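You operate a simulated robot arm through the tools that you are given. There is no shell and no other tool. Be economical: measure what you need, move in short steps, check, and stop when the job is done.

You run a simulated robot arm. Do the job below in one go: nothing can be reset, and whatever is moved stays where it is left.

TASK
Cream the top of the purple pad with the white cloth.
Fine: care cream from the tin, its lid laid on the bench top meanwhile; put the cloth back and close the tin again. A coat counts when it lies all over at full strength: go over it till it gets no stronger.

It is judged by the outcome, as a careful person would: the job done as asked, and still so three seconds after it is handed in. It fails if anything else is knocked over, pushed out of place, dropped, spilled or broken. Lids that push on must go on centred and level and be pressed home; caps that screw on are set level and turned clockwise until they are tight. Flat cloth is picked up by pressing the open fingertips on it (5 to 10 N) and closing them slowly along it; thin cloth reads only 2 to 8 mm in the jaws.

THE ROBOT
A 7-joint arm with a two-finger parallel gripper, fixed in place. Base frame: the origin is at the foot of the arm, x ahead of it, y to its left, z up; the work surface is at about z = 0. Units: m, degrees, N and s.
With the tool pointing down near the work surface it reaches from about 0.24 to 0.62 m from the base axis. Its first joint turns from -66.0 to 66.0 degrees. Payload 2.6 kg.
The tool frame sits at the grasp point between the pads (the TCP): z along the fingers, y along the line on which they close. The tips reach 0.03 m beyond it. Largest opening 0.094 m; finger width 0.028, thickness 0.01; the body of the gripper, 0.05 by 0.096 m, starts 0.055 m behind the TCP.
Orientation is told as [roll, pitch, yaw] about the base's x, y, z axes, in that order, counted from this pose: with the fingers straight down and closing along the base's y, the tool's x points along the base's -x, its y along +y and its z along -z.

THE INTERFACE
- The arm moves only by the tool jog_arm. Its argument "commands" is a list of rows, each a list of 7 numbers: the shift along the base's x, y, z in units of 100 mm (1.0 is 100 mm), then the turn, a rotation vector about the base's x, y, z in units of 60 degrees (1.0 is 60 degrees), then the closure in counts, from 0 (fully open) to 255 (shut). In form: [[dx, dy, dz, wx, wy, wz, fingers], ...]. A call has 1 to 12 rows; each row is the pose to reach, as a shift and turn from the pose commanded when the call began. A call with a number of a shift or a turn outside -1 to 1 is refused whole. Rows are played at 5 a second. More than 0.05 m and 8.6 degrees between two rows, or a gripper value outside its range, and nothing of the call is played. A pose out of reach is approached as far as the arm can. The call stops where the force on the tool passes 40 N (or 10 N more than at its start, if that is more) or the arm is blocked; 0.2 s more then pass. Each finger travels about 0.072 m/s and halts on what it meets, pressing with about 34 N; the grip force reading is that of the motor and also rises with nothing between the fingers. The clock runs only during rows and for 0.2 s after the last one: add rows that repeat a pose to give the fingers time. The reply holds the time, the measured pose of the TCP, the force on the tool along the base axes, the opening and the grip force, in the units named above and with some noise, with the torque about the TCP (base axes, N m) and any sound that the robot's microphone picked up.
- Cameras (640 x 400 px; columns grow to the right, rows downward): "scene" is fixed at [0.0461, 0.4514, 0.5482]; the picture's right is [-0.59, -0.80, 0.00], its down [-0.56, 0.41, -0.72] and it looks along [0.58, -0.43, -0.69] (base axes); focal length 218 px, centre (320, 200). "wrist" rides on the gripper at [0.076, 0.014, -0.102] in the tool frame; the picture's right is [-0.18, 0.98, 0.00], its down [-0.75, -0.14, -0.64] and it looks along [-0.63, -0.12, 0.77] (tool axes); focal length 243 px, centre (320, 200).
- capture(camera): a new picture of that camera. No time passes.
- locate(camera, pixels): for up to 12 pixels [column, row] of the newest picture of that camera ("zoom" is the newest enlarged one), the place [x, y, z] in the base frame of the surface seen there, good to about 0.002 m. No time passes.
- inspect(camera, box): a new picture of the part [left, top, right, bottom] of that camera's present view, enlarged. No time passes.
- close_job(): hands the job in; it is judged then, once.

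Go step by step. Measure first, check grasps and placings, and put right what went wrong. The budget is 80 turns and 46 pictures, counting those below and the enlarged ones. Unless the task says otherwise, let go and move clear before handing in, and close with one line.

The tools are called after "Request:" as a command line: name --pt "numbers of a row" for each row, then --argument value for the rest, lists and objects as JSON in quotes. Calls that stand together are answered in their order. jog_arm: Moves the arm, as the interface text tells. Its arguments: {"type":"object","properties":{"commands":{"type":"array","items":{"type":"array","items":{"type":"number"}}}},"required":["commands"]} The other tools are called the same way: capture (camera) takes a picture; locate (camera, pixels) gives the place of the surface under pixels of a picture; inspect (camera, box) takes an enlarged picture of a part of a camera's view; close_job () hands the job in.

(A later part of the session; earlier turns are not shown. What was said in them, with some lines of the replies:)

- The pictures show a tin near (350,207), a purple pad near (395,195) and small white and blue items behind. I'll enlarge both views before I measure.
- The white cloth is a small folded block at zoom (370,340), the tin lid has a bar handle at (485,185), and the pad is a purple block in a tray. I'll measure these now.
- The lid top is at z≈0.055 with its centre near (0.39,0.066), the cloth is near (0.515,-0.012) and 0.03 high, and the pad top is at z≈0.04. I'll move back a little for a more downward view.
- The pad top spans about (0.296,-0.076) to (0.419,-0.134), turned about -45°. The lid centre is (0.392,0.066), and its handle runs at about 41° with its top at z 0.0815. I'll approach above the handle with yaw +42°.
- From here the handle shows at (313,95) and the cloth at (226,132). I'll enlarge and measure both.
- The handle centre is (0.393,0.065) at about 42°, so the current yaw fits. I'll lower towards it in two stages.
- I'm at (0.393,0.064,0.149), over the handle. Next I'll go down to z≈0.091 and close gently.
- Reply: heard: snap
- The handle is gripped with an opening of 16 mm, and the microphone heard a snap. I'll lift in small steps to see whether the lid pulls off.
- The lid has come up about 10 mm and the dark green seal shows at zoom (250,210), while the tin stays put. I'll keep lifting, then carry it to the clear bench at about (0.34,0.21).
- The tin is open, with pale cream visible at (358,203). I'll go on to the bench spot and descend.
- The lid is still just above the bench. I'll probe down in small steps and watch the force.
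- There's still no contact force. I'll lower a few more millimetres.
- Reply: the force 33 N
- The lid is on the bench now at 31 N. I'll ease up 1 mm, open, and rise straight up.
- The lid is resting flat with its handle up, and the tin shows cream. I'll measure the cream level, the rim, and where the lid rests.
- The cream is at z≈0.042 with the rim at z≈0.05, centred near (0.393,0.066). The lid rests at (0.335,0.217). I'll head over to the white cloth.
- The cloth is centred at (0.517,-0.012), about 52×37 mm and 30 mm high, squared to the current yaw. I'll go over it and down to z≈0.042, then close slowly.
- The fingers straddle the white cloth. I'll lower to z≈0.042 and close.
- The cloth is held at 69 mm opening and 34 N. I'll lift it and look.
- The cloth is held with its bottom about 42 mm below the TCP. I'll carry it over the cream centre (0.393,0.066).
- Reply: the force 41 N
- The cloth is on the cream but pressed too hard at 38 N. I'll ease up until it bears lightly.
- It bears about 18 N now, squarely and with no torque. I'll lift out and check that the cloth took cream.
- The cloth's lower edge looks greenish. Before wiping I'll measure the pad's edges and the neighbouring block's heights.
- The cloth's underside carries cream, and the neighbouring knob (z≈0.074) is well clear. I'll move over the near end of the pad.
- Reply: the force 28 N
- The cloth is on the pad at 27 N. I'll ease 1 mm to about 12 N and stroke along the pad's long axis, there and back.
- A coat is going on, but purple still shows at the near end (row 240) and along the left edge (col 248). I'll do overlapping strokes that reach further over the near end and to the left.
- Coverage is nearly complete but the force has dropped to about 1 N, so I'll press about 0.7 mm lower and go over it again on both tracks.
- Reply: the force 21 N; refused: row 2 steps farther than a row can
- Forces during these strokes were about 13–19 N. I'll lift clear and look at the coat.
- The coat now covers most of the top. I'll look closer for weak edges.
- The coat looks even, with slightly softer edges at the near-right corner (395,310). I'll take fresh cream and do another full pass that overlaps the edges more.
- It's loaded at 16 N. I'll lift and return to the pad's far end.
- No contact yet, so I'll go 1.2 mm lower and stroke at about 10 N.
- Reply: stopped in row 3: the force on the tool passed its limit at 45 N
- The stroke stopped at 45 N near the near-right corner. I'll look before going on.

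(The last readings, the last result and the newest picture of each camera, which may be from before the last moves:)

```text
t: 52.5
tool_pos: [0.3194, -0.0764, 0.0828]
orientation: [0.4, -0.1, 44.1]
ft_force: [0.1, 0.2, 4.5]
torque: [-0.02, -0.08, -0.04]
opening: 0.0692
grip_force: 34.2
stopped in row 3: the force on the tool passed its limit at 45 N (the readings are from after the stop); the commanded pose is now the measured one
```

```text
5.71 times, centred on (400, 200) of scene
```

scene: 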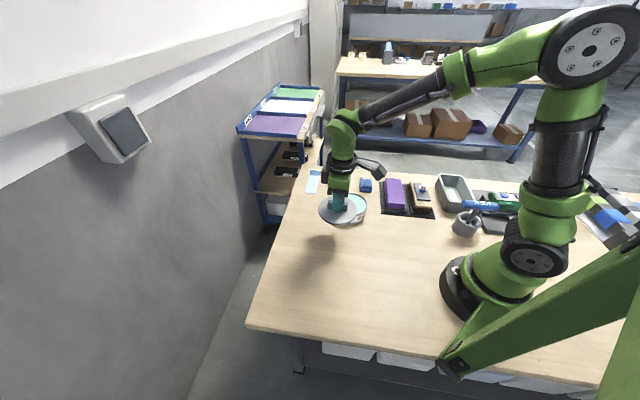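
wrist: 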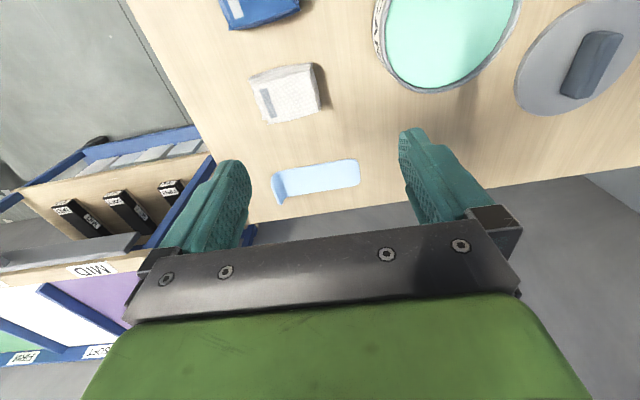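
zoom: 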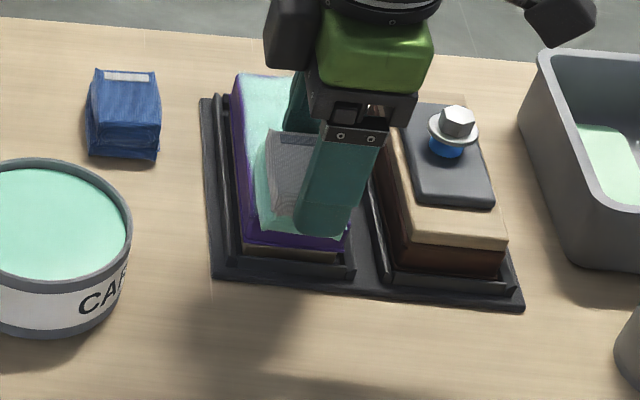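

Nothing has moved out of place, since the tray corner is still at scene (381,214). Force is down to 4.5 N, so I'll carry on with the stroke towards the far end.

Request:
jog_arm --pt "0.1 -0.1 0 0 0 0 160" --pt "0.21 -0.21 0 0 0 0 160" --pt "0.32 -0.32 -0.003 0 0 0 160" --pt "0.43 -0.43 -0.003 0 0 0 160" --pt "0.54 -0.54 -0.003 0 0 0 160" --pt "0.66 -0.66 -0.003 0 0 0 160" --pt "0.66 -0.66 -0.003 0 0 0 160"

```text
t: 54.1
tool_pos: [0.3843, -0.1439, 0.0833]
orientation: [0.4, 0.0, 43.9]
ft_force: [-0.5, -0.3, 0.0]
torque: [0.02, -0.01, -0.01]
opening: 0.0692
grip_force: 34.0
```

Force faded to 0 on that stroke, so I'll press about 0.8 mm lower, level the tool and stroke back.

Request:
jog_arm --pt "0 0 -0.008 -0.006 0 0 160" --pt "-0.1 0.1 -0.008 -0.006 0 0 160" --pt "-0.21 0.21 -0.008 -0.006 0 0 160" --pt "-0.32 0.32 -0.008 -0.006 0 0 160" --pt "-0.43 0.43 -0.008 -0.006 0 0 160" --pt "-0.54 0.54 -0.006 -0.006 0 0 160" --pt "-0.64 0.64 -0.005 -0.006 0 0 160" --pt "-0.64 0.64 -0.005 -0.006 0 0 160"

```text
t: 55.9
tool_pos: [0.3223, -0.0786, 0.0834]
orientation: [0.0, 0.0, 44.0]
ft_force: [6.0, -6.3, 18.1]
torque: [-0.01, -0.27, -0.03]
opening: 0.0687
grip_force: 34.1
```

Good contact at 18 N. I'll shift across to the left track, stroke to the far end, and lift to check.

Request:
jog_arm --pt "0.05 0.05 0.002 0 0 0 160" --pt "0.14 0.14 0.002 0 0 0 160" --pt "0.25 0.03 0.002 0 0 0 160" --pt "0.36 -0.08 0.002 0 0 0 160" --pt "0.47 -0.19 0 0 0 0 160" --pt "0.58 -0.3 0 0 0 0 160" --pt "0.69 -0.41 0 0 0 0 160" --pt "0.79 -0.51 0 0 0 0 160" --pt "0.79 -0.51 0 0 0 0 160"

Request:
jog_arm --pt "0 0 0.1 0 0 0 160" --pt "0 0.1 0.4 0 0 0 160" --pt "0 0.4 0.6 0 0 0 160" --pt "0.1 0.7 0.6 0 0 0 160" --pt "0.3 0.9 0.6 0 0 0 160" --pt "0.3 0.9 0.6 0 0 0 160"

Request:
inspect --camera "scene" --box '[380, 172, 412, 212]'

```text
t: 56.6
tool_pos: [0.3353, -0.0652, 0.0835]
orientation: [0.2, 0.3, 43.8]
ft_force: [-2.6, 0.4, 7.6]
torque: [0.0, -0.03, 0.01]
opening: 0.0689
grip_force: 34.0
stopped in row 3: the force on the tool passed its limit at 43 N (the readings are from after the stop); the commanded pose is now the measured one
```

```text
t: 58.0
tool_pos: [0.3631, 0.0248, 0.1424]
orientation: [0.3, 0.4, 43.7]
ft_force: [0.1, -0.6, -0.2]
torque: [0.0, 0.02, 0.02]
opening: 0.0688
grip_force: 33.8
```

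```text
10.00 times, centred on (396, 192) of scene
```

zoom: 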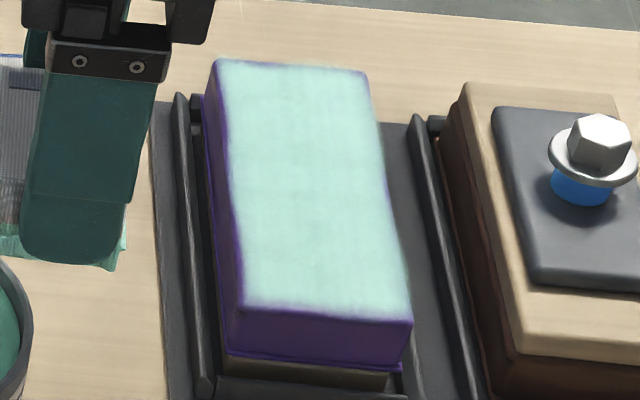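

The coat looks the same as before this pass, apart from a slightly fuller near edge. I'll check from above with the wrist camera, holding the cloth high.

Request:
jog_arm --pt "0 -0.2 0.3 0 0 0 160" --pt "0 -0.4 0.6 0 0 0 160" --pt "0 -0.65 0.9 0 0 0 160" --pt "0 -0.9 1.0 0 0 0 160" --pt "0 -1.0 1.0 0 0 0 160"

Request:
capture --camera "wrist"

```text
t: 59.2
tool_pos: [0.3633, -0.0769, 0.2442]
orientation: [0.3, 0.2, 43.9]
ft_force: [0.0, -0.8, -0.3]
torque: [-0.02, 0.0, -0.02]
opening: 0.069
grip_force: 34.0
```

```text
16 pictures are left
```

wrist: 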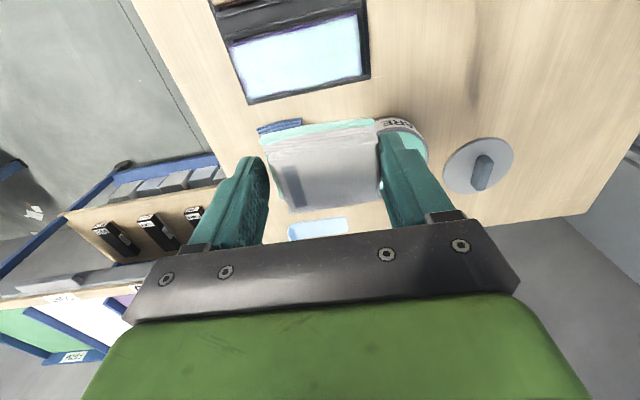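

Request:
inspect --camera "wrist" --box '[220, 0, 380, 110]'

```text
3.64 times, centred on (300, 55) of wrist
```

zoom: 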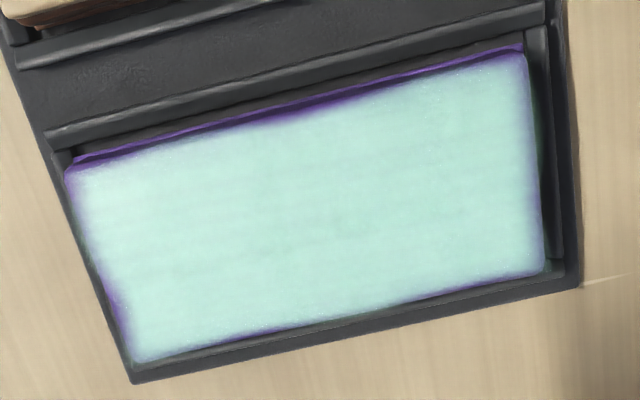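

From above, the long edges are still thin at zoom (300,110), (240,330) and the far end (115,310). I'll do another round on tracks set further out to each side.

Request:
jog_arm --pt "-0.15 0 -0.3 0 0 0 160" --pt "-0.3 -0.03 -0.6 -0.003 -0.003 0 160" --pt "-0.47 -0.06 -0.95 -0.005 -0.004 0 160" --pt "-0.47 -0.06 -1.0 -0.005 -0.004 0 160"

Request:
jog_arm --pt "0 0 -0.3 0 0 0 160" --pt "0 0 -0.5 0 0 0 160" --pt "0 0 -0.58 0 0 0 160" --pt "0 0 -0.6 0 0 0 160" --pt "0 0 -0.6 0 0 0 160"

```text
t: 60.2
tool_pos: [0.3184, -0.0812, 0.142]
orientation: [-0.2, 0.4, 43.8]
ft_force: [0.0, 0.4, -0.5]
torque: [0.02, 0.0, -0.02]
opening: 0.0689
grip_force: 34.3
```

```text
t: 61.4
tool_pos: [0.3188, -0.0824, 0.0822]
orientation: [-0.2, 0.3, 43.7]
ft_force: [-7.5, 1.9, 26.7]
torque: [0.56, 0.29, 0.04]
opening: 0.069
grip_force: 34.0
```

Contact is 27 N, so I'll ease to about 12 N and stroke along the right-hand edge, dropping very slightly towards the far end.

Request:
jog_arm --pt "0 0 0.011 0 0 0 160" --pt "0.11 -0.11 0.011 0 0 0 160" --pt "0.22 -0.22 0.01 0 0 0 160" --pt "0.33 -0.33 0.008 0 0 0 160" --pt "0.44 -0.44 0.007 0 0 0 160" --pt "0.55 -0.55 0.006 0 0 0 160" --pt "0.66 -0.66 0.005 0 0 0 160" --pt "0.66 -0.66 0.005 0 0 0 160"

Request:
jog_arm --pt "-0.11 0.11 0 0 0 0 160" --pt "-0.22 0.22 0 0 0 0 160" --pt "-0.33 0.33 0.002 0 0 0 160" --pt "-0.22 0.22 0.001 0 0 0 160" --pt "-0.11 0.11 0 0 0 0 160" --pt "0 0 0 0 0 0 160" --pt "0.1 0.1 0 0 0 0 160" --pt "0.2 0.2 0 0 0 0 160" --pt "0.2 0.2 0 0 0 0 160"

```text
t: 63.2
tool_pos: [0.3832, -0.1489, 0.0828]
orientation: [-0.1, 0.4, 43.8]
ft_force: [-0.8, 1.5, 3.6]
torque: [0.25, 0.04, 0.0]
opening: 0.0687
grip_force: 33.1
```

```text
t: 65.2
tool_pos: [0.4029, -0.1289, 0.082]
orientation: [-0.3, 0.4, 43.9]
ft_force: [-3.3, -5.2, 12.9]
torque: [-0.01, 0.38, 0.11]
opening: 0.0687
grip_force: 33.7
```

I'm on the left track at 13 N. I'll stroke to the near end and back along that edge.

Request:
jog_arm --pt "0.02 -0.02 0 0 0 0 160" --pt "-0.1 0.1 0.001 0 0 0 160" --pt "-0.22 0.22 0.002 0 0 0 160" --pt "-0.34 0.34 0.004 0 0 0 160" --pt "-0.46 0.46 0.006 0 0 0 160" --pt "-0.58 0.58 0.007 0 0 0 160" --pt "-0.69 0.69 0.008 0 0 0 160" --pt "-0.69 0.69 0.008 0 0 0 160"

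Request:
jog_arm --pt "0.11 -0.11 0 0 0 0 160" --pt "0.22 -0.22 -0.001 0 0 0 160" --pt "0.33 -0.33 -0.003 0 0 0 160" --pt "0.44 -0.44 -0.005 0 0 0 160" --pt "0.55 -0.55 -0.006 0 0 0 160" --pt "0.7 -0.7 -0.007 0 0 0 160" --pt "0.7 -0.7 0.2 0 0 0 160" --pt "0.65 -0.5 0.5 0 0 0 160" --pt "0.5 -0.3 0.9 0 0 0 160"

Request:
inspect --camera "scene" --box '[380, 172, 412, 212]'

```text
t: 67.0
tool_pos: [0.3351, -0.0596, 0.0825]
orientation: [-0.1, 0.4, 43.8]
ft_force: [0.8, -0.3, -0.1]
torque: [0.01, -0.03, -0.01]
opening: 0.0688
grip_force: 34.0
```

```text
t: 69.0
tool_pos: [0.384, -0.0883, 0.1738]
orientation: [0.0, 0.4, 43.8]
ft_force: [-0.6, -0.2, -0.5]
torque: [0.02, -0.03, 0.01]
opening: 0.069
grip_force: 34.4
```

```text
10.00 times, centred on (396, 192) of scene
```

zoom: 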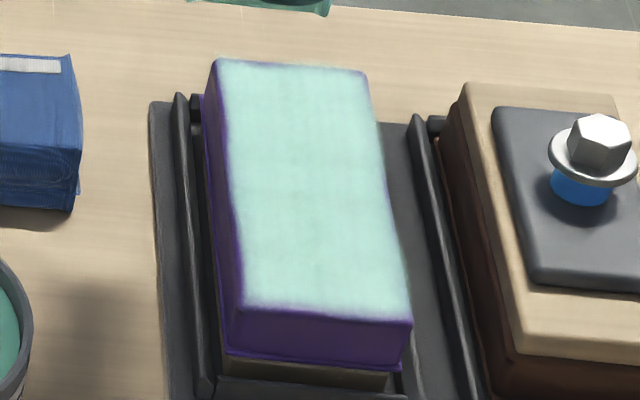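

I'll check from above at the same viewpoint as before.

Request:
jog_arm --pt "-0.1 0.05 0.35 0 0 0 160" --pt "-0.2 0.11 0.7 0 0 0 160" --pt "-0.2 0.11 0.7 0 0 0 160"

Request:
inspect --camera "wrist" --box '[220, 0, 380, 110]'

```text
t: 69.8
tool_pos: [0.3657, -0.0759, 0.2404]
orientation: [-0.2, 0.3, 43.9]
ft_force: [-0.8, -0.2, 0.3]
torque: [0.02, 0.03, 0.02]
opening: 0.069
grip_force: 34.0
```

```text
3.64 times, centred on (300, 55) of wrist
```

zoom: 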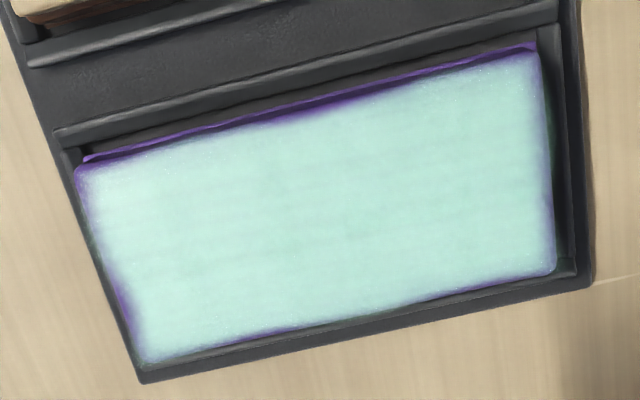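

Request:
locate --camera "zoom" --pixels '[[310, 98], [310, 104], [310, 110], [310, 118], [122, 300], [130, 300], [140, 300], [250, 338], [250, 332], [250, 325], [440, 296], [440, 288]]'

```text
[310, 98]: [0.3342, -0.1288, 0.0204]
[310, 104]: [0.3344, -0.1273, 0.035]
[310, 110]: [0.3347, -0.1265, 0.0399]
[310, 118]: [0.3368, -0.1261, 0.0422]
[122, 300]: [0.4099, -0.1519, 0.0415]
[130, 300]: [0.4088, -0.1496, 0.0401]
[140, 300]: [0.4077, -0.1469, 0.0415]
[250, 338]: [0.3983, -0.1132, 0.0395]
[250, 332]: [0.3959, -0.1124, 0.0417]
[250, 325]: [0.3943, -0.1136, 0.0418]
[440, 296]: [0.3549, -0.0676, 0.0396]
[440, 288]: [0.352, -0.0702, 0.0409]
```

The weak spots sit on the outermost 2 mm of the rounded rim, and the -v edge lies slightly further out than my tracks went. I'll do one more round further out on that side and across the far end.

Request:
jog_arm --pt "-0.15 0 -0.3 0 0 0 160" --pt "-0.3 -0.05 -0.6 0 -0.003 0 160" --pt "-0.53 -0.1 -0.95 0.002 -0.0055 0 160" --pt "-0.53 -0.1 -1.0 0.002 -0.0055 0 160"

Request:
jog_arm --pt "0 0 -0.3 0 0 0 160" --pt "0 0 -0.5 0 0 0 160" --pt "0 0 -0.57 0 0 0 160" --pt "0 0 -0.585 0 0 0 160" --pt "0 0 -0.585 0 0 0 160"

```text
t: 70.8
tool_pos: [0.3109, -0.0866, 0.1427]
orientation: [-0.2, 0.0, 43.8]
ft_force: [0.0, 0.4, 0.2]
torque: [0.01, -0.01, -0.02]
opening: 0.0687
grip_force: 33.7
```

```text
t: 72.0
tool_pos: [0.3118, -0.0881, 0.0853]
orientation: [-0.2, 0.0, 43.8]
ft_force: [0.4, 0.3, -0.5]
torque: [0.01, 0.01, 0.0]
opening: 0.0689
grip_force: 34.2
```

Request:
jog_arm --pt "0 0 -0.015 0 0 0 160" --pt "0 0 -0.021 0 0 0 160" --pt "0.11 -0.11 -0.022 0 0 0 160" --pt "0.22 -0.22 -0.023 0 0 0 160" --pt "0.33 -0.33 -0.025 0 0 0 160" --pt "0.44 -0.44 -0.026 0 0 0 160" --pt "0.55 -0.55 -0.028 0 0 0 160" --pt "0.7 -0.7 -0.03 0 0 0 160" --pt "0.7 -0.7 -0.03 0 0 0 160"

Request:
jog_arm --pt "-0.12 0.12 0.001 0 0 0 160" --pt "-0.24 0.24 0.002 0 0 0 160" --pt "-0.36 0.36 0.004 0 0 0 160" --pt "-0.24 0.24 0.002 0 0 0 160" --pt "-0.12 0.12 0.001 0 0 0 160" --pt "0 0 0 0 0 0 160" --pt "0.1 0.1 0 0 0 0 160" --pt "0.22 0.22 0 0 0 0 160" --pt "0.11 0.33 0.001 0 0 0 160" --pt "0 0.44 0.002 0 0 0 160" --pt "0 0.44 0.002 0 0 0 160"

```text
t: 74.0
tool_pos: [0.3823, -0.1597, 0.0847]
orientation: [-0.3, 0.0, 43.8]
ft_force: [1.3, 0.1, 0.0]
torque: [-0.03, -0.02, 0.0]
opening: 0.0686
grip_force: 33.7
```

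```text
t: 76.4
tool_pos: [0.3804, -0.1141, 0.0827]
orientation: [-0.2, 0.0, 43.9]
ft_force: [3.3, -0.2, 5.7]
torque: [-0.02, -0.02, 0.01]
opening: 0.0686
grip_force: 34.1
```

Contact was light on the outer track, so I'll repeat it with slightly more pressure from here.

Request:
jog_arm --pt "-0.1 -0.1 -0.004 0 0 0 160" --pt "-0.205 -0.205 -0.008 0 0 0 160" --pt "-0.325 -0.085 -0.008 0 0 0 160" --pt "-0.445 0.035 -0.007 0 0 0 160" --pt "-0.565 0.155 -0.006 0 0 0 160" --pt "-0.685 0.275 -0.005 0 0 0 160" --pt "-0.685 0.275 -0.005 0 0 0 160"

Request:
jog_arm --pt "0.12 -0.12 -0.002 0 0 0 160" --pt "0.24 -0.24 -0.004 0 0 0 160" --pt "0.36 -0.36 -0.005 0 0 0 160" --pt "0.48 -0.48 -0.006 0 0 0 160" --pt "0.6 -0.6 -0.008 0 0 0 160" --pt "0.69 -0.69 -0.009 0 0 0 160" --pt "0.79 -0.59 -0.009 0 0 0 160" --pt "0.91 -0.47 -0.009 0 0 0 160" --pt "0.91 -0.47 -0.009 0 0 0 160"

```text
t: 78.0
tool_pos: [0.3123, -0.0854, 0.0825]
orientation: [-0.4, 0.0, 43.8]
ft_force: [4.5, -3.8, 10.9]
torque: [-0.14, -0.13, 0.02]
opening: 0.0689
grip_force: 34.6
```

```text
t: 80.0
tool_pos: [0.4045, -0.1359, 0.0815]
orientation: [-0.4, -0.1, 43.8]
ft_force: [-3.7, -10.3, 24.9]
torque: [-0.04, 0.73, 0.27]
opening: 0.069
grip_force: 34.6
```

Pressure was good at 11–25 N. I'll do a last stroke back along the left side, then lift and view from above.

Request:
jog_arm --pt "0.02 0.02 0.004 0 0 0 160" --pt "-0.1 0.14 0.006 0 0 0 160" --pt "-0.22 0.26 0.006 0 0 0 160" --pt "-0.34 0.38 0.007 0 0 0 160" --pt "-0.46 0.5 0.007 0 0 0 160" --pt "-0.58 0.62 0.007 0 0 0 160" --pt "-0.67 0.71 0.007 0 0 0 160" --pt "-0.67 0.71 0.2 0 0 0 160" --pt "-0.55 0.65 0.6 0 0 0 160" --pt "-0.4 0.6 1.0 0 0 0 160"

Request:
jog_arm --pt "0 0 0.35 0 0 0 160" --pt "0 0 0.62 0 0 0 160" --pt "0 0 0.62 0 0 0 160"

Request:
inspect --camera "wrist" --box '[220, 0, 380, 110]'

```text
t: 82.2
tool_pos: [0.3652, -0.0705, 0.1793]
orientation: [-0.2, 0.0, 43.8]
ft_force: [-0.6, -0.5, -0.3]
torque: [-0.04, -0.01, 0.03]
opening: 0.0687
grip_force: 34.0
```

```text
t: 83.0
tool_pos: [0.3652, -0.0737, 0.2418]
orientation: [-0.2, 0.1, 43.8]
ft_force: [0.9, 0.1, -0.7]
torque: [-0.01, -0.02, 0.0]
opening: 0.069
grip_force: 34.0
```

```text
3.64 times, centred on (300, 55) of wrist
```

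zoom: 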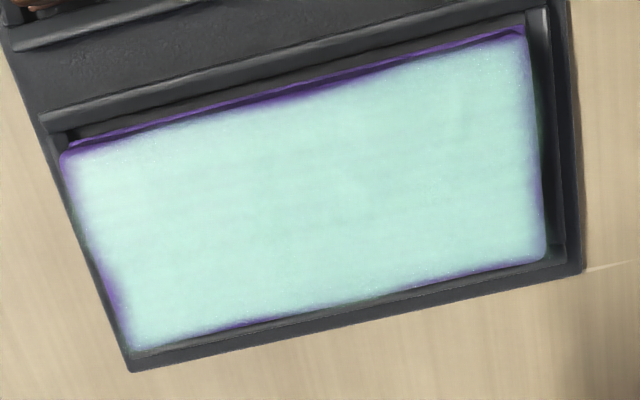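

The coat hasn't changed since the last pass, so it's full and gets no stronger. I'll carry the cloth back to its place at (0.518,-0.012).

Request:
jog_arm --pt "0.25 0.1 -0.1 0 0 0 160" --pt "0.5 0.2 -0.3 0 0 0 160" --pt "0.75 0.3 -0.5 0 0 0 160" --pt "1.0 0.45 -0.7 0.003 0 0 160" --pt "1.0 0.62 -0.9 0.003 0 0 160" --pt "1.0 0.62 -0.9 0.003 0 0 160"

Request:
jog_arm --pt "0.25 0 0 0 0 0 160" --pt "0.525 0 0 0 0 0 160" --pt "0.525 0 -0.35 0 0 0 160" --pt "0.525 0 -0.7 0 0 0 160" --pt "0.525 0 -0.96 0 0 0 160" --pt "0.525 0 -0.96 0 0 0 160"

```text
t: 84.4
tool_pos: [0.4664, -0.0101, 0.152]
orientation: [-0.1, -0.2, 43.8]
ft_force: [0.3, -0.8, 0.2]
torque: [0.01, 0.0, -0.02]
opening: 0.0688
grip_force: 34.3
```

```text
t: 85.8
tool_pos: [0.5166, -0.0123, 0.056]
orientation: [-0.2, -0.1, 43.7]
ft_force: [0.3, -0.2, -0.6]
torque: [0.01, 0.0, 0.01]
opening: 0.0689
grip_force: 34.0
```

The cloth is about 13 mm above its spot. I'll lower it gently until it touches.

Request:
jog_arm --pt "0 0 -0.06 0 0 0 160" --pt "0 0 -0.1 0 0 0 160" --pt "0 0 -0.12 0 0 0 160" --pt "0 0 -0.13 0 0 0 160" --pt "0 0 -0.13 0 0 0 160"

```text
t: 87.0
tool_pos: [0.5156, -0.0107, 0.0437]
orientation: [-0.1, 0.0, 43.9]
ft_force: [-0.5, 1.4, 0.2]
torque: [-0.02, -0.01, 0.0]
opening: 0.0689
grip_force: 34.1
```

Request:
jog_arm --pt "0 0 -0.008 0 0 0 160" --pt "0 0 -0.015 0 0 0 160" --pt "0 0 -0.015 0 0 0 160"

```text
t: 87.8
tool_pos: [0.5154, -0.0112, 0.0429]
orientation: [0.0, -0.1, 43.8]
ft_force: [-0.7, 0.7, 1.1]
torque: [-0.01, 0.02, -0.02]
opening: 0.0689
grip_force: 34.6
```

It's just touching. I'll go 0.5 mm more, open slowly, and rise.

Request:
jog_arm --pt "0 0 -0.006 0 0 0 160" --pt "0 0 -0.006 0 0 0 60" --pt "0 0 -0.006 0 0 0 40" --pt "0 0 -0.006 0 0 0 20" --pt "0 0 -0.006 0 0 0 0" --pt "0 0 -0.006 0 0 0 0" --pt "0 0 0.2 0 0 0 0" --pt "0 0 0.6 0 0 0 0" --pt "0 0 1.0 0 0 0 0"

Request:
inspect --camera "scene" --box '[290, 150, 450, 250]'

```text
t: 89.8
tool_pos: [0.5162, -0.0114, 0.1416]
orientation: [-0.1, 0.0, 43.9]
ft_force: [0.2, 0.2, -0.3]
torque: [0.02, 0.02, 0.0]
opening: 0.0939
grip_force: 0.0
```

```text
4.00 times, centred on (370, 200) of scene
```

zoom: 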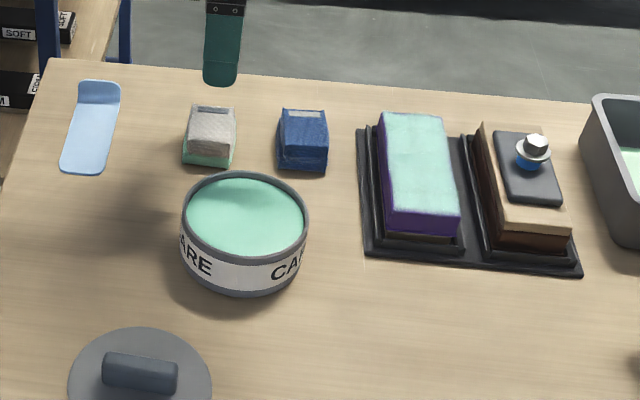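

The cloth is back in place beside the blue one. I'll check whether the tin moved, then head for the lid.

Request:
locate --camera "zoom" --pixels '[[245, 174], [245, 260], [184, 215], [306, 215], [245, 215], [200, 190], [290, 190], [141, 372], [104, 358], [178, 366], [120, 335], [209, 385]]'

Request:
jog_arm --pt "-0.2 0.25 0.15 0 0 0 0" --pt "-0.4 0.5 0.3 0 0 0 0" --pt "-0.6 0.75 0.3 0 0 0 0" --pt "-0.8 1.0 0.3 0 0 0 0"

Request:
jog_arm --pt "-0.25 0.3 0 0 0 0 0" --pt "-0.5 0.6 0 0 0 -0.015 0" --pt "-0.75 0.8 0 0 0 -0.03 0" --pt "-1.0 1.0 0 0 0 -0.031 0" --pt "-1.0 1.0 0 0 0 -0.031 0"

```text
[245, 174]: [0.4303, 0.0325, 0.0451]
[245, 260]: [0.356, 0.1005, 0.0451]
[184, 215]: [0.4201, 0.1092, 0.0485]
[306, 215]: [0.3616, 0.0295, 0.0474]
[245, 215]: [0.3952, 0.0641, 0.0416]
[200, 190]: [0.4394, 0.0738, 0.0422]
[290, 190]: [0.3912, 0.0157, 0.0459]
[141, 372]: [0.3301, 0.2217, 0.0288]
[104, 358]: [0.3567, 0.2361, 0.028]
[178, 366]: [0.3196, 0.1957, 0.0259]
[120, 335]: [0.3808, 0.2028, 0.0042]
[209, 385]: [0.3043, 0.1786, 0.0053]
```

```text
t: 90.8
tool_pos: [0.4342, 0.0881, 0.172]
orientation: [-0.1, -0.1, 43.8]
ft_force: [-0.7, 0.7, 0.1]
torque: [0.0, 0.04, 0.03]
opening: 0.0941
grip_force: 0.1
```

```text
t: 92.0
tool_pos: [0.3337, 0.1893, 0.173]
orientation: [-0.1, -0.2, 41.9]
ft_force: [-0.5, 0.0, 0.2]
torque: [0.01, -0.02, 0.02]
opening: 0.0938
grip_force: 0.0
```

The tin hasn't moved (centre ≈0.392,0.066), and I'm near the lid. I'll align over the handle and descend.

Request:
jog_arm --pt "0 0.285 0 0.001 0.002 0 0" --pt "0 0.285 -0.3 0.001 0.002 0 0" --pt "0 0.285 -0.7 0.001 0.002 0 0" --pt "0 0.285 -0.7 0.001 0.002 0 0"

Request:
capture --camera "scene"

```text
t: 93.0
tool_pos: [0.3365, 0.2204, 0.103]
orientation: [0.0, -0.1, 41.9]
ft_force: [-0.2, -0.4, 0.5]
torque: [-0.03, 0.04, 0.0]
opening: 0.094
grip_force: 0.1
```

```text
10 pictures are left
```

scene: 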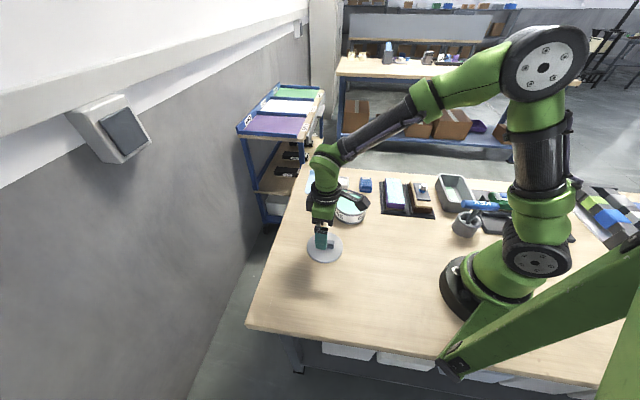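

Request:
jog_arm --pt "-0.01 -0.01 -0.3 0 0 0 0" --pt "-0.01 -0.01 -0.5 0 0 0 0" --pt "-0.01 -0.01 -0.62 0 0 0 0" --pt "-0.01 -0.01 -0.62 0 0 0 60" --pt "-0.01 -0.01 -0.62 0 0 0 120" --pt "-0.01 -0.01 -0.62 0 0 0 170" --pt "-0.01 -0.01 -0.62 0 0 0 210" --pt "-0.01 -0.01 -0.62 0 0 0 255" --pt "-0.01 -0.01 -0.62 0 0 0 255" --pt "-0.01 -0.01 -0.62 0 0 0 255"

```text
t: 95.2
tool_pos: [0.335, 0.2173, 0.0416]
orientation: [0.1, 0.0, 42.0]
ft_force: [1.0, -0.6, -0.4]
torque: [0.02, 0.01, -0.01]
opening: 0.0157
grip_force: 34.8
```

The handle is gripped at 15.7 mm. I'll lift, then carry it towards the tin.

Request:
jog_arm --pt "0 0 0.1 0 0 0 255" --pt "0 0 0.5 0 0 0 255" --pt "0 0 0.9 0 0 0 255" --pt "0.15 -0.35 0.9 0 0 0 255" --pt "0.3 -0.7 0.9 0 0 0 255" --pt "0.45 -1.0 0.9 0 0 0 255" --pt "0.45 -1.0 0.9 0 0 0 255"

Request:
jog_arm --pt "0.06 -0.25 0 0 0 0 255" --pt "0.12 -0.52 0 0 0 0 255" --pt "0.12 -0.52 -0.2 0 0 0 255" --pt "0.12 -0.52 -0.2 0 0 0 255"

Request:
inspect --camera "scene" --box '[310, 165, 390, 225]'

```text
t: 96.8
tool_pos: [0.3821, 0.1145, 0.1311]
orientation: [0.0, -0.1, 42.1]
ft_force: [0.0, 0.4, 0.5]
torque: [-0.01, -0.01, -0.02]
opening: 0.0158
grip_force: 33.9
```

```text
t: 97.8
tool_pos: [0.3939, 0.0652, 0.1091]
orientation: [0.0, 0.0, 42.0]
ft_force: [0.4, 0.1, 0.2]
torque: [0.0, -0.02, 0.02]
opening: 0.0159
grip_force: 34.0
```

```text
6.67 times, centred on (350, 195) of scene
```

zoom: 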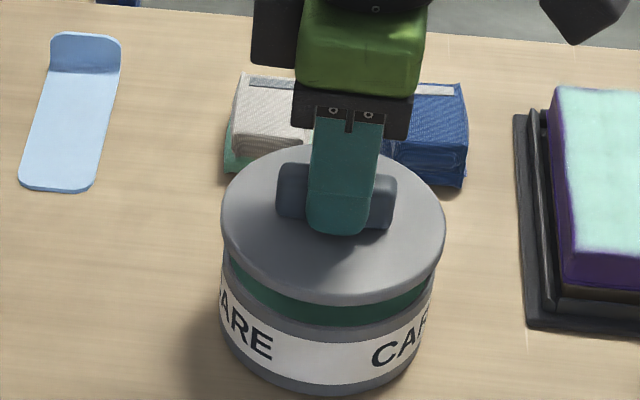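

The lid hovers over the tin and looks centred. I'll measure both to confirm.

Request:
locate --camera "zoom" --pixels '[[226, 215], [440, 215], [255, 260], [415, 260], [333, 290], [250, 175], [410, 170], [230, 320], [425, 320], [327, 360], [280, 345], [380, 345]]'

```text
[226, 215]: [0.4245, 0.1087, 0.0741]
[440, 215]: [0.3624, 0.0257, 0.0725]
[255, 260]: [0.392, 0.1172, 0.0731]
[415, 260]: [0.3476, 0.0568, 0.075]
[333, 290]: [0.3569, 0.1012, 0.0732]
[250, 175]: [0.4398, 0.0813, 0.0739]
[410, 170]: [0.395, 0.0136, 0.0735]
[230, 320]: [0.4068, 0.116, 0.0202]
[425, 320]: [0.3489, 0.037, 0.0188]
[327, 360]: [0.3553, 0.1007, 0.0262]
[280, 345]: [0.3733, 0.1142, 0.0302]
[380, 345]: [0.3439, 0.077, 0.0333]
```

The lid centre (0.394,0.066) and tin centre (0.3925,0.066) agree within measuring error. I'll lower it on.

Request:
jog_arm --pt "0 0 -0.05 0 0 0 255" --pt "0 0 -0.09 0 0 0 255" --pt "0 0 -0.12 0 0 0 255" --pt "0 0 -0.14 0 0 0 255" --pt "0 0 -0.14 0 0 0 255"

```text
t: 99.0
tool_pos: [0.392, 0.0636, 0.0973]
orientation: [0.0, 0.0, 41.9]
ft_force: [-0.3, 0.3, 0.0]
torque: [0.01, 0.01, 0.01]
opening: 0.0159
grip_force: 34.6
```

Request:
jog_arm --pt "0 0 -0.015 0 0 0 255" --pt "0 0 -0.03 0 0 0 255" --pt "0 0 -0.04 0 0 0 255" --pt "0 0 -0.04 0 0 0 255"

```text
t: 100.0
tool_pos: [0.3918, 0.0641, 0.0908]
orientation: [0.0, 0.0, 42.0]
ft_force: [0.2, -0.4, -0.5]
torque: [0.0, -0.01, -0.01]
opening: 0.0159
grip_force: 33.7
```

Request:
jog_arm --pt "0 0 -0.01 0 0 0 255" --pt "0 0 -0.02 0 0 0 255" --pt "0 0 -0.03 0 0 0 255" --pt "0 0 -0.03 0 0 0 255"

Request:
inspect --camera "scene" --box '[310, 165, 390, 225]'

```text
t: 101.0
tool_pos: [0.3922, 0.065, 0.0906]
orientation: [0.0, -0.1, 42.0]
ft_force: [-2.5, -1.5, 15.8]
torque: [-0.29, 0.46, 0.03]
opening: 0.016
grip_force: 34.4
```

```text
6.67 times, centred on (350, 195) of scene
```

zoom: 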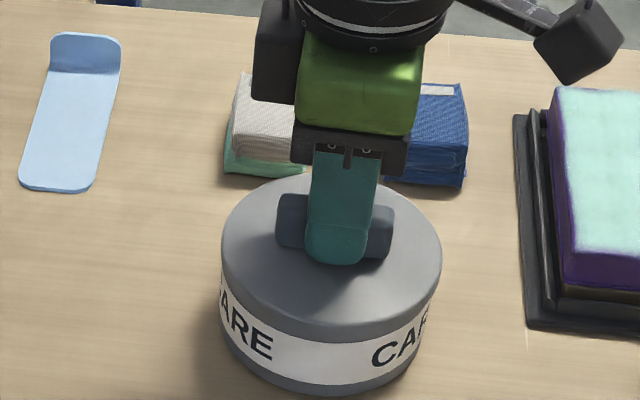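

The lid is on the rim with force building at 16 N. I'll press further until it's home.

Request:
jog_arm --pt "0 0 -0.008 0 0 0 255" --pt "0 0 -0.015 0 0 0 255" --pt "0 0 -0.02 0 0 0 255" --pt "0 0 -0.02 0 0 0 255"

```text
t: 102.0
tool_pos: [0.3928, 0.064, 0.0883]
orientation: [-0.1, -0.2, 41.9]
ft_force: [-2.7, -2.7, 31.5]
torque: [0.01, 0.1, -0.02]
opening: 0.0158
grip_force: 33.5
```

Request:
jog_arm --pt "0 0 -0.005 0 0 0 255" --pt "0 0 -0.01 0 0 0 255" --pt "0 0 -0.015 0 0 0 255" --pt "0 0 -0.02 0 0 0 255" --pt "0 0 -0.025 0 0 0 255"

```text
t: 103.2
tool_pos: [0.393, 0.065, 0.0874]
orientation: [-0.1, -0.2, 42.0]
ft_force: [-5.0, 0.6, 37.7]
torque: [0.08, 0.19, 0.01]
opening: 0.016
grip_force: 33.8
```

Request:
inspect --camera "scene" --box '[320, 180, 380, 225]'

Request:
locate --camera "zoom" --pixels '[[190, 180], [420, 180], [230, 250], [390, 250], [300, 290], [220, 120], [420, 120]]'

```text
8.89 times, centred on (350, 202) of scene
```

zoom: 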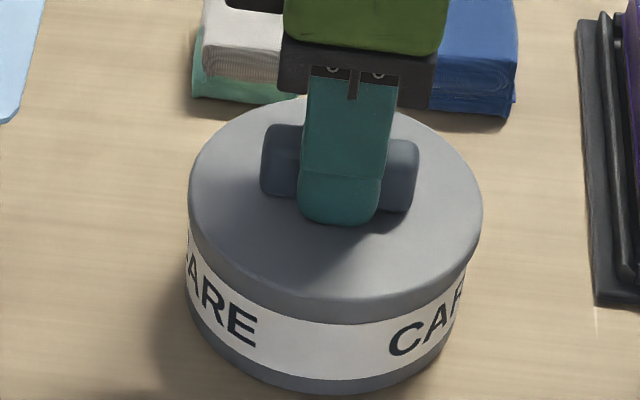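

```text
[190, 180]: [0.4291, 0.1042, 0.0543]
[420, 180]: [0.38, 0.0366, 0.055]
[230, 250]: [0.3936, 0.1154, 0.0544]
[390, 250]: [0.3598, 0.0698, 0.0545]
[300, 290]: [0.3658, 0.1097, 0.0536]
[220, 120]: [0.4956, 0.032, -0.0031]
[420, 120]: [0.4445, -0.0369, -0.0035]
```

The lid top is back at its original height (0.0545 in this view) and level. No snap was heard, so I'll press a little harder to be sure it's home.

Request:
jog_arm --pt "0 0 -0.006 0 0 0 255" --pt "0 0 -0.012 0 0 0 255" --pt "0 0 -0.018 0 0 0 255" --pt "0 0 -0.018 0 0 0 255"

```text
t: 103.7
tool_pos: [0.3927, 0.0657, 0.0865]
orientation: [-0.1, -0.3, 42.1]
ft_force: [-0.3, -0.5, 4.5]
torque: [0.07, 0.21, 0.02]
opening: 0.0159
grip_force: 34.2
stopped in row 2: the force on the tool passed its limit at 50 N (the readings are from after the stop); the commanded pose is now the measured one
```

The press peaked at 50 N and the lid stayed square. I'll release, rise, close the fingers, and press once more on the handle top to confirm it's home.

Request:
jog_arm --pt "0 0 0.01 0 0 0 200" --pt "0 0 0.01 0 0 0 100" --pt "0 0 0.01 0 0 0 0" --pt "0 0 0.01 0 0 0 0" --pt "0 0 0.01 0 0 0 0" --pt "0 0 0.25 0 0 0 0" --pt "0 0 0.5 0 0 0 0" --pt "0 0 0.5 0 0 0 120" --pt "0 0 0.5 0 0 0 255" --pt "0 0 0.5 0 0 0 255" --pt "0 0 0.5 0 0 0 255"

Request:
inspect --camera "scene" --box '[290, 160, 450, 260]'

```text
t: 106.1
tool_pos: [0.3935, 0.065, 0.1374]
orientation: [0.0, -0.3, 42.1]
ft_force: [-0.1, 0.4, 0.6]
torque: [-0.01, 0.02, -0.01]
opening: 0.0
grip_force: 32.9
heard: snap
```

```text
4.00 times, centred on (370, 210) of scene
```

zoom: 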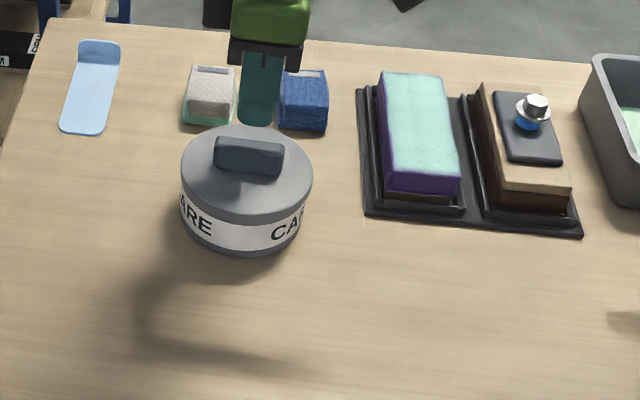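

A snap was heard, perhaps from the 1 mm rise while the fingers were still on the handle. Everything looks in place, and I'll now press straight down on the handle top with the fingers closed, watching force and sound.

Request:
jog_arm --pt "0 0 -0.1 0 0 0 255" --pt "0 0 -0.2 0 0 0 255" --pt "0 0 -0.23 0 0.005 0 255" --pt "0 0 -0.245 0 0.005 0 255" --pt "0 0 -0.26 0 0.005 0 255" --pt "0 0 -0.27 0 0.005 0 255" --pt "0 0 -0.28 0 0.005 0 255" --pt "0 0 -0.29 0 0.005 0 255" --pt "0 0 -0.3 0 0.005 0 255" --pt "0 0 -0.31 0 0.005 0 255"

```text
t: 107.5
tool_pos: [0.393, 0.0645, 0.1116]
orientation: [0.1, -0.1, 41.8]
ft_force: [-2.5, 0.1, 6.3]
torque: [-0.03, 0.07, -0.01]
opening: 0.0
grip_force: 33.7
stopped in row 7: the force on the tool passed its limit at 44 N (the readings are from after the stop); the commanded pose is now the measured one
5 turns are left
```

The handle top met 44 N firmly at z≈0.081, its original height, so the lid is home. I'll rise clear and take a last look.

Request:
jog_arm --pt "0 0 0.2 0 0 0 255" --pt "0 0 0.6 0 0 0 255" --pt "0 0 1.0 0 0 0 255" --pt "0 0 1.0 0 0 0 200"

Request:
inspect --camera "scene" --box '[320, 180, 380, 225]'

Request:
locate --camera "zoom" --pixels '[[200, 190], [470, 190], [330, 285], [330, 240], [240, 125], [430, 125], [340, 150]]'

```text
t: 108.5
tool_pos: [0.3926, 0.0628, 0.21]
orientation: [0.1, -0.1, 41.8]
ft_force: [0.1, -0.8, -0.5]
torque: [-0.01, 0.04, -0.05]
opening: 0.0204
grip_force: 0.0
```

```text
8.89 times, centred on (350, 202) of scene
```

zoom: 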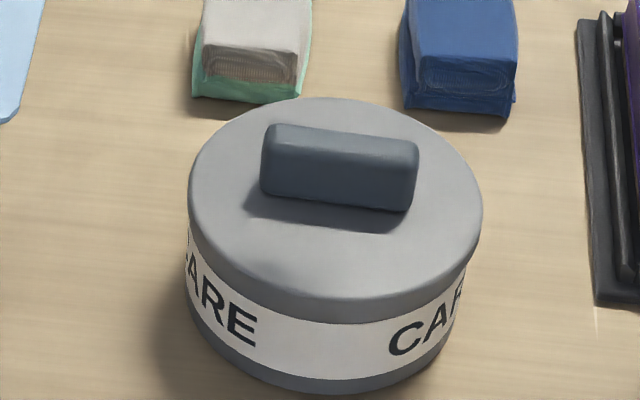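

```text
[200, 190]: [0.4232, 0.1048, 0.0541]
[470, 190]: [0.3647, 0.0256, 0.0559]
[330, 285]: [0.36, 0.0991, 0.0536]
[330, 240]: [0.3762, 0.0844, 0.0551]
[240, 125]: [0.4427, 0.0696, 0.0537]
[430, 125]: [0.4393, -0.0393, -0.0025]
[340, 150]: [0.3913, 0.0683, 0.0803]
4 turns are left
```

The lid is level (0.054–0.056 all round), centred and at its original height, the cloth is back in place and the pad is coated, so I'm handing in.

Request:
close_job

```text
The job is handed in.
```

I creamed the top of the purple pad with the white cloth, put the cloth back in its place and closed the tin. The last passes made the coat no stronger, though a rim of about 2 mm still looks thinner in places. I heard no snap as the lid went on, but it sits level at its original height after a 44 N press on its handle.
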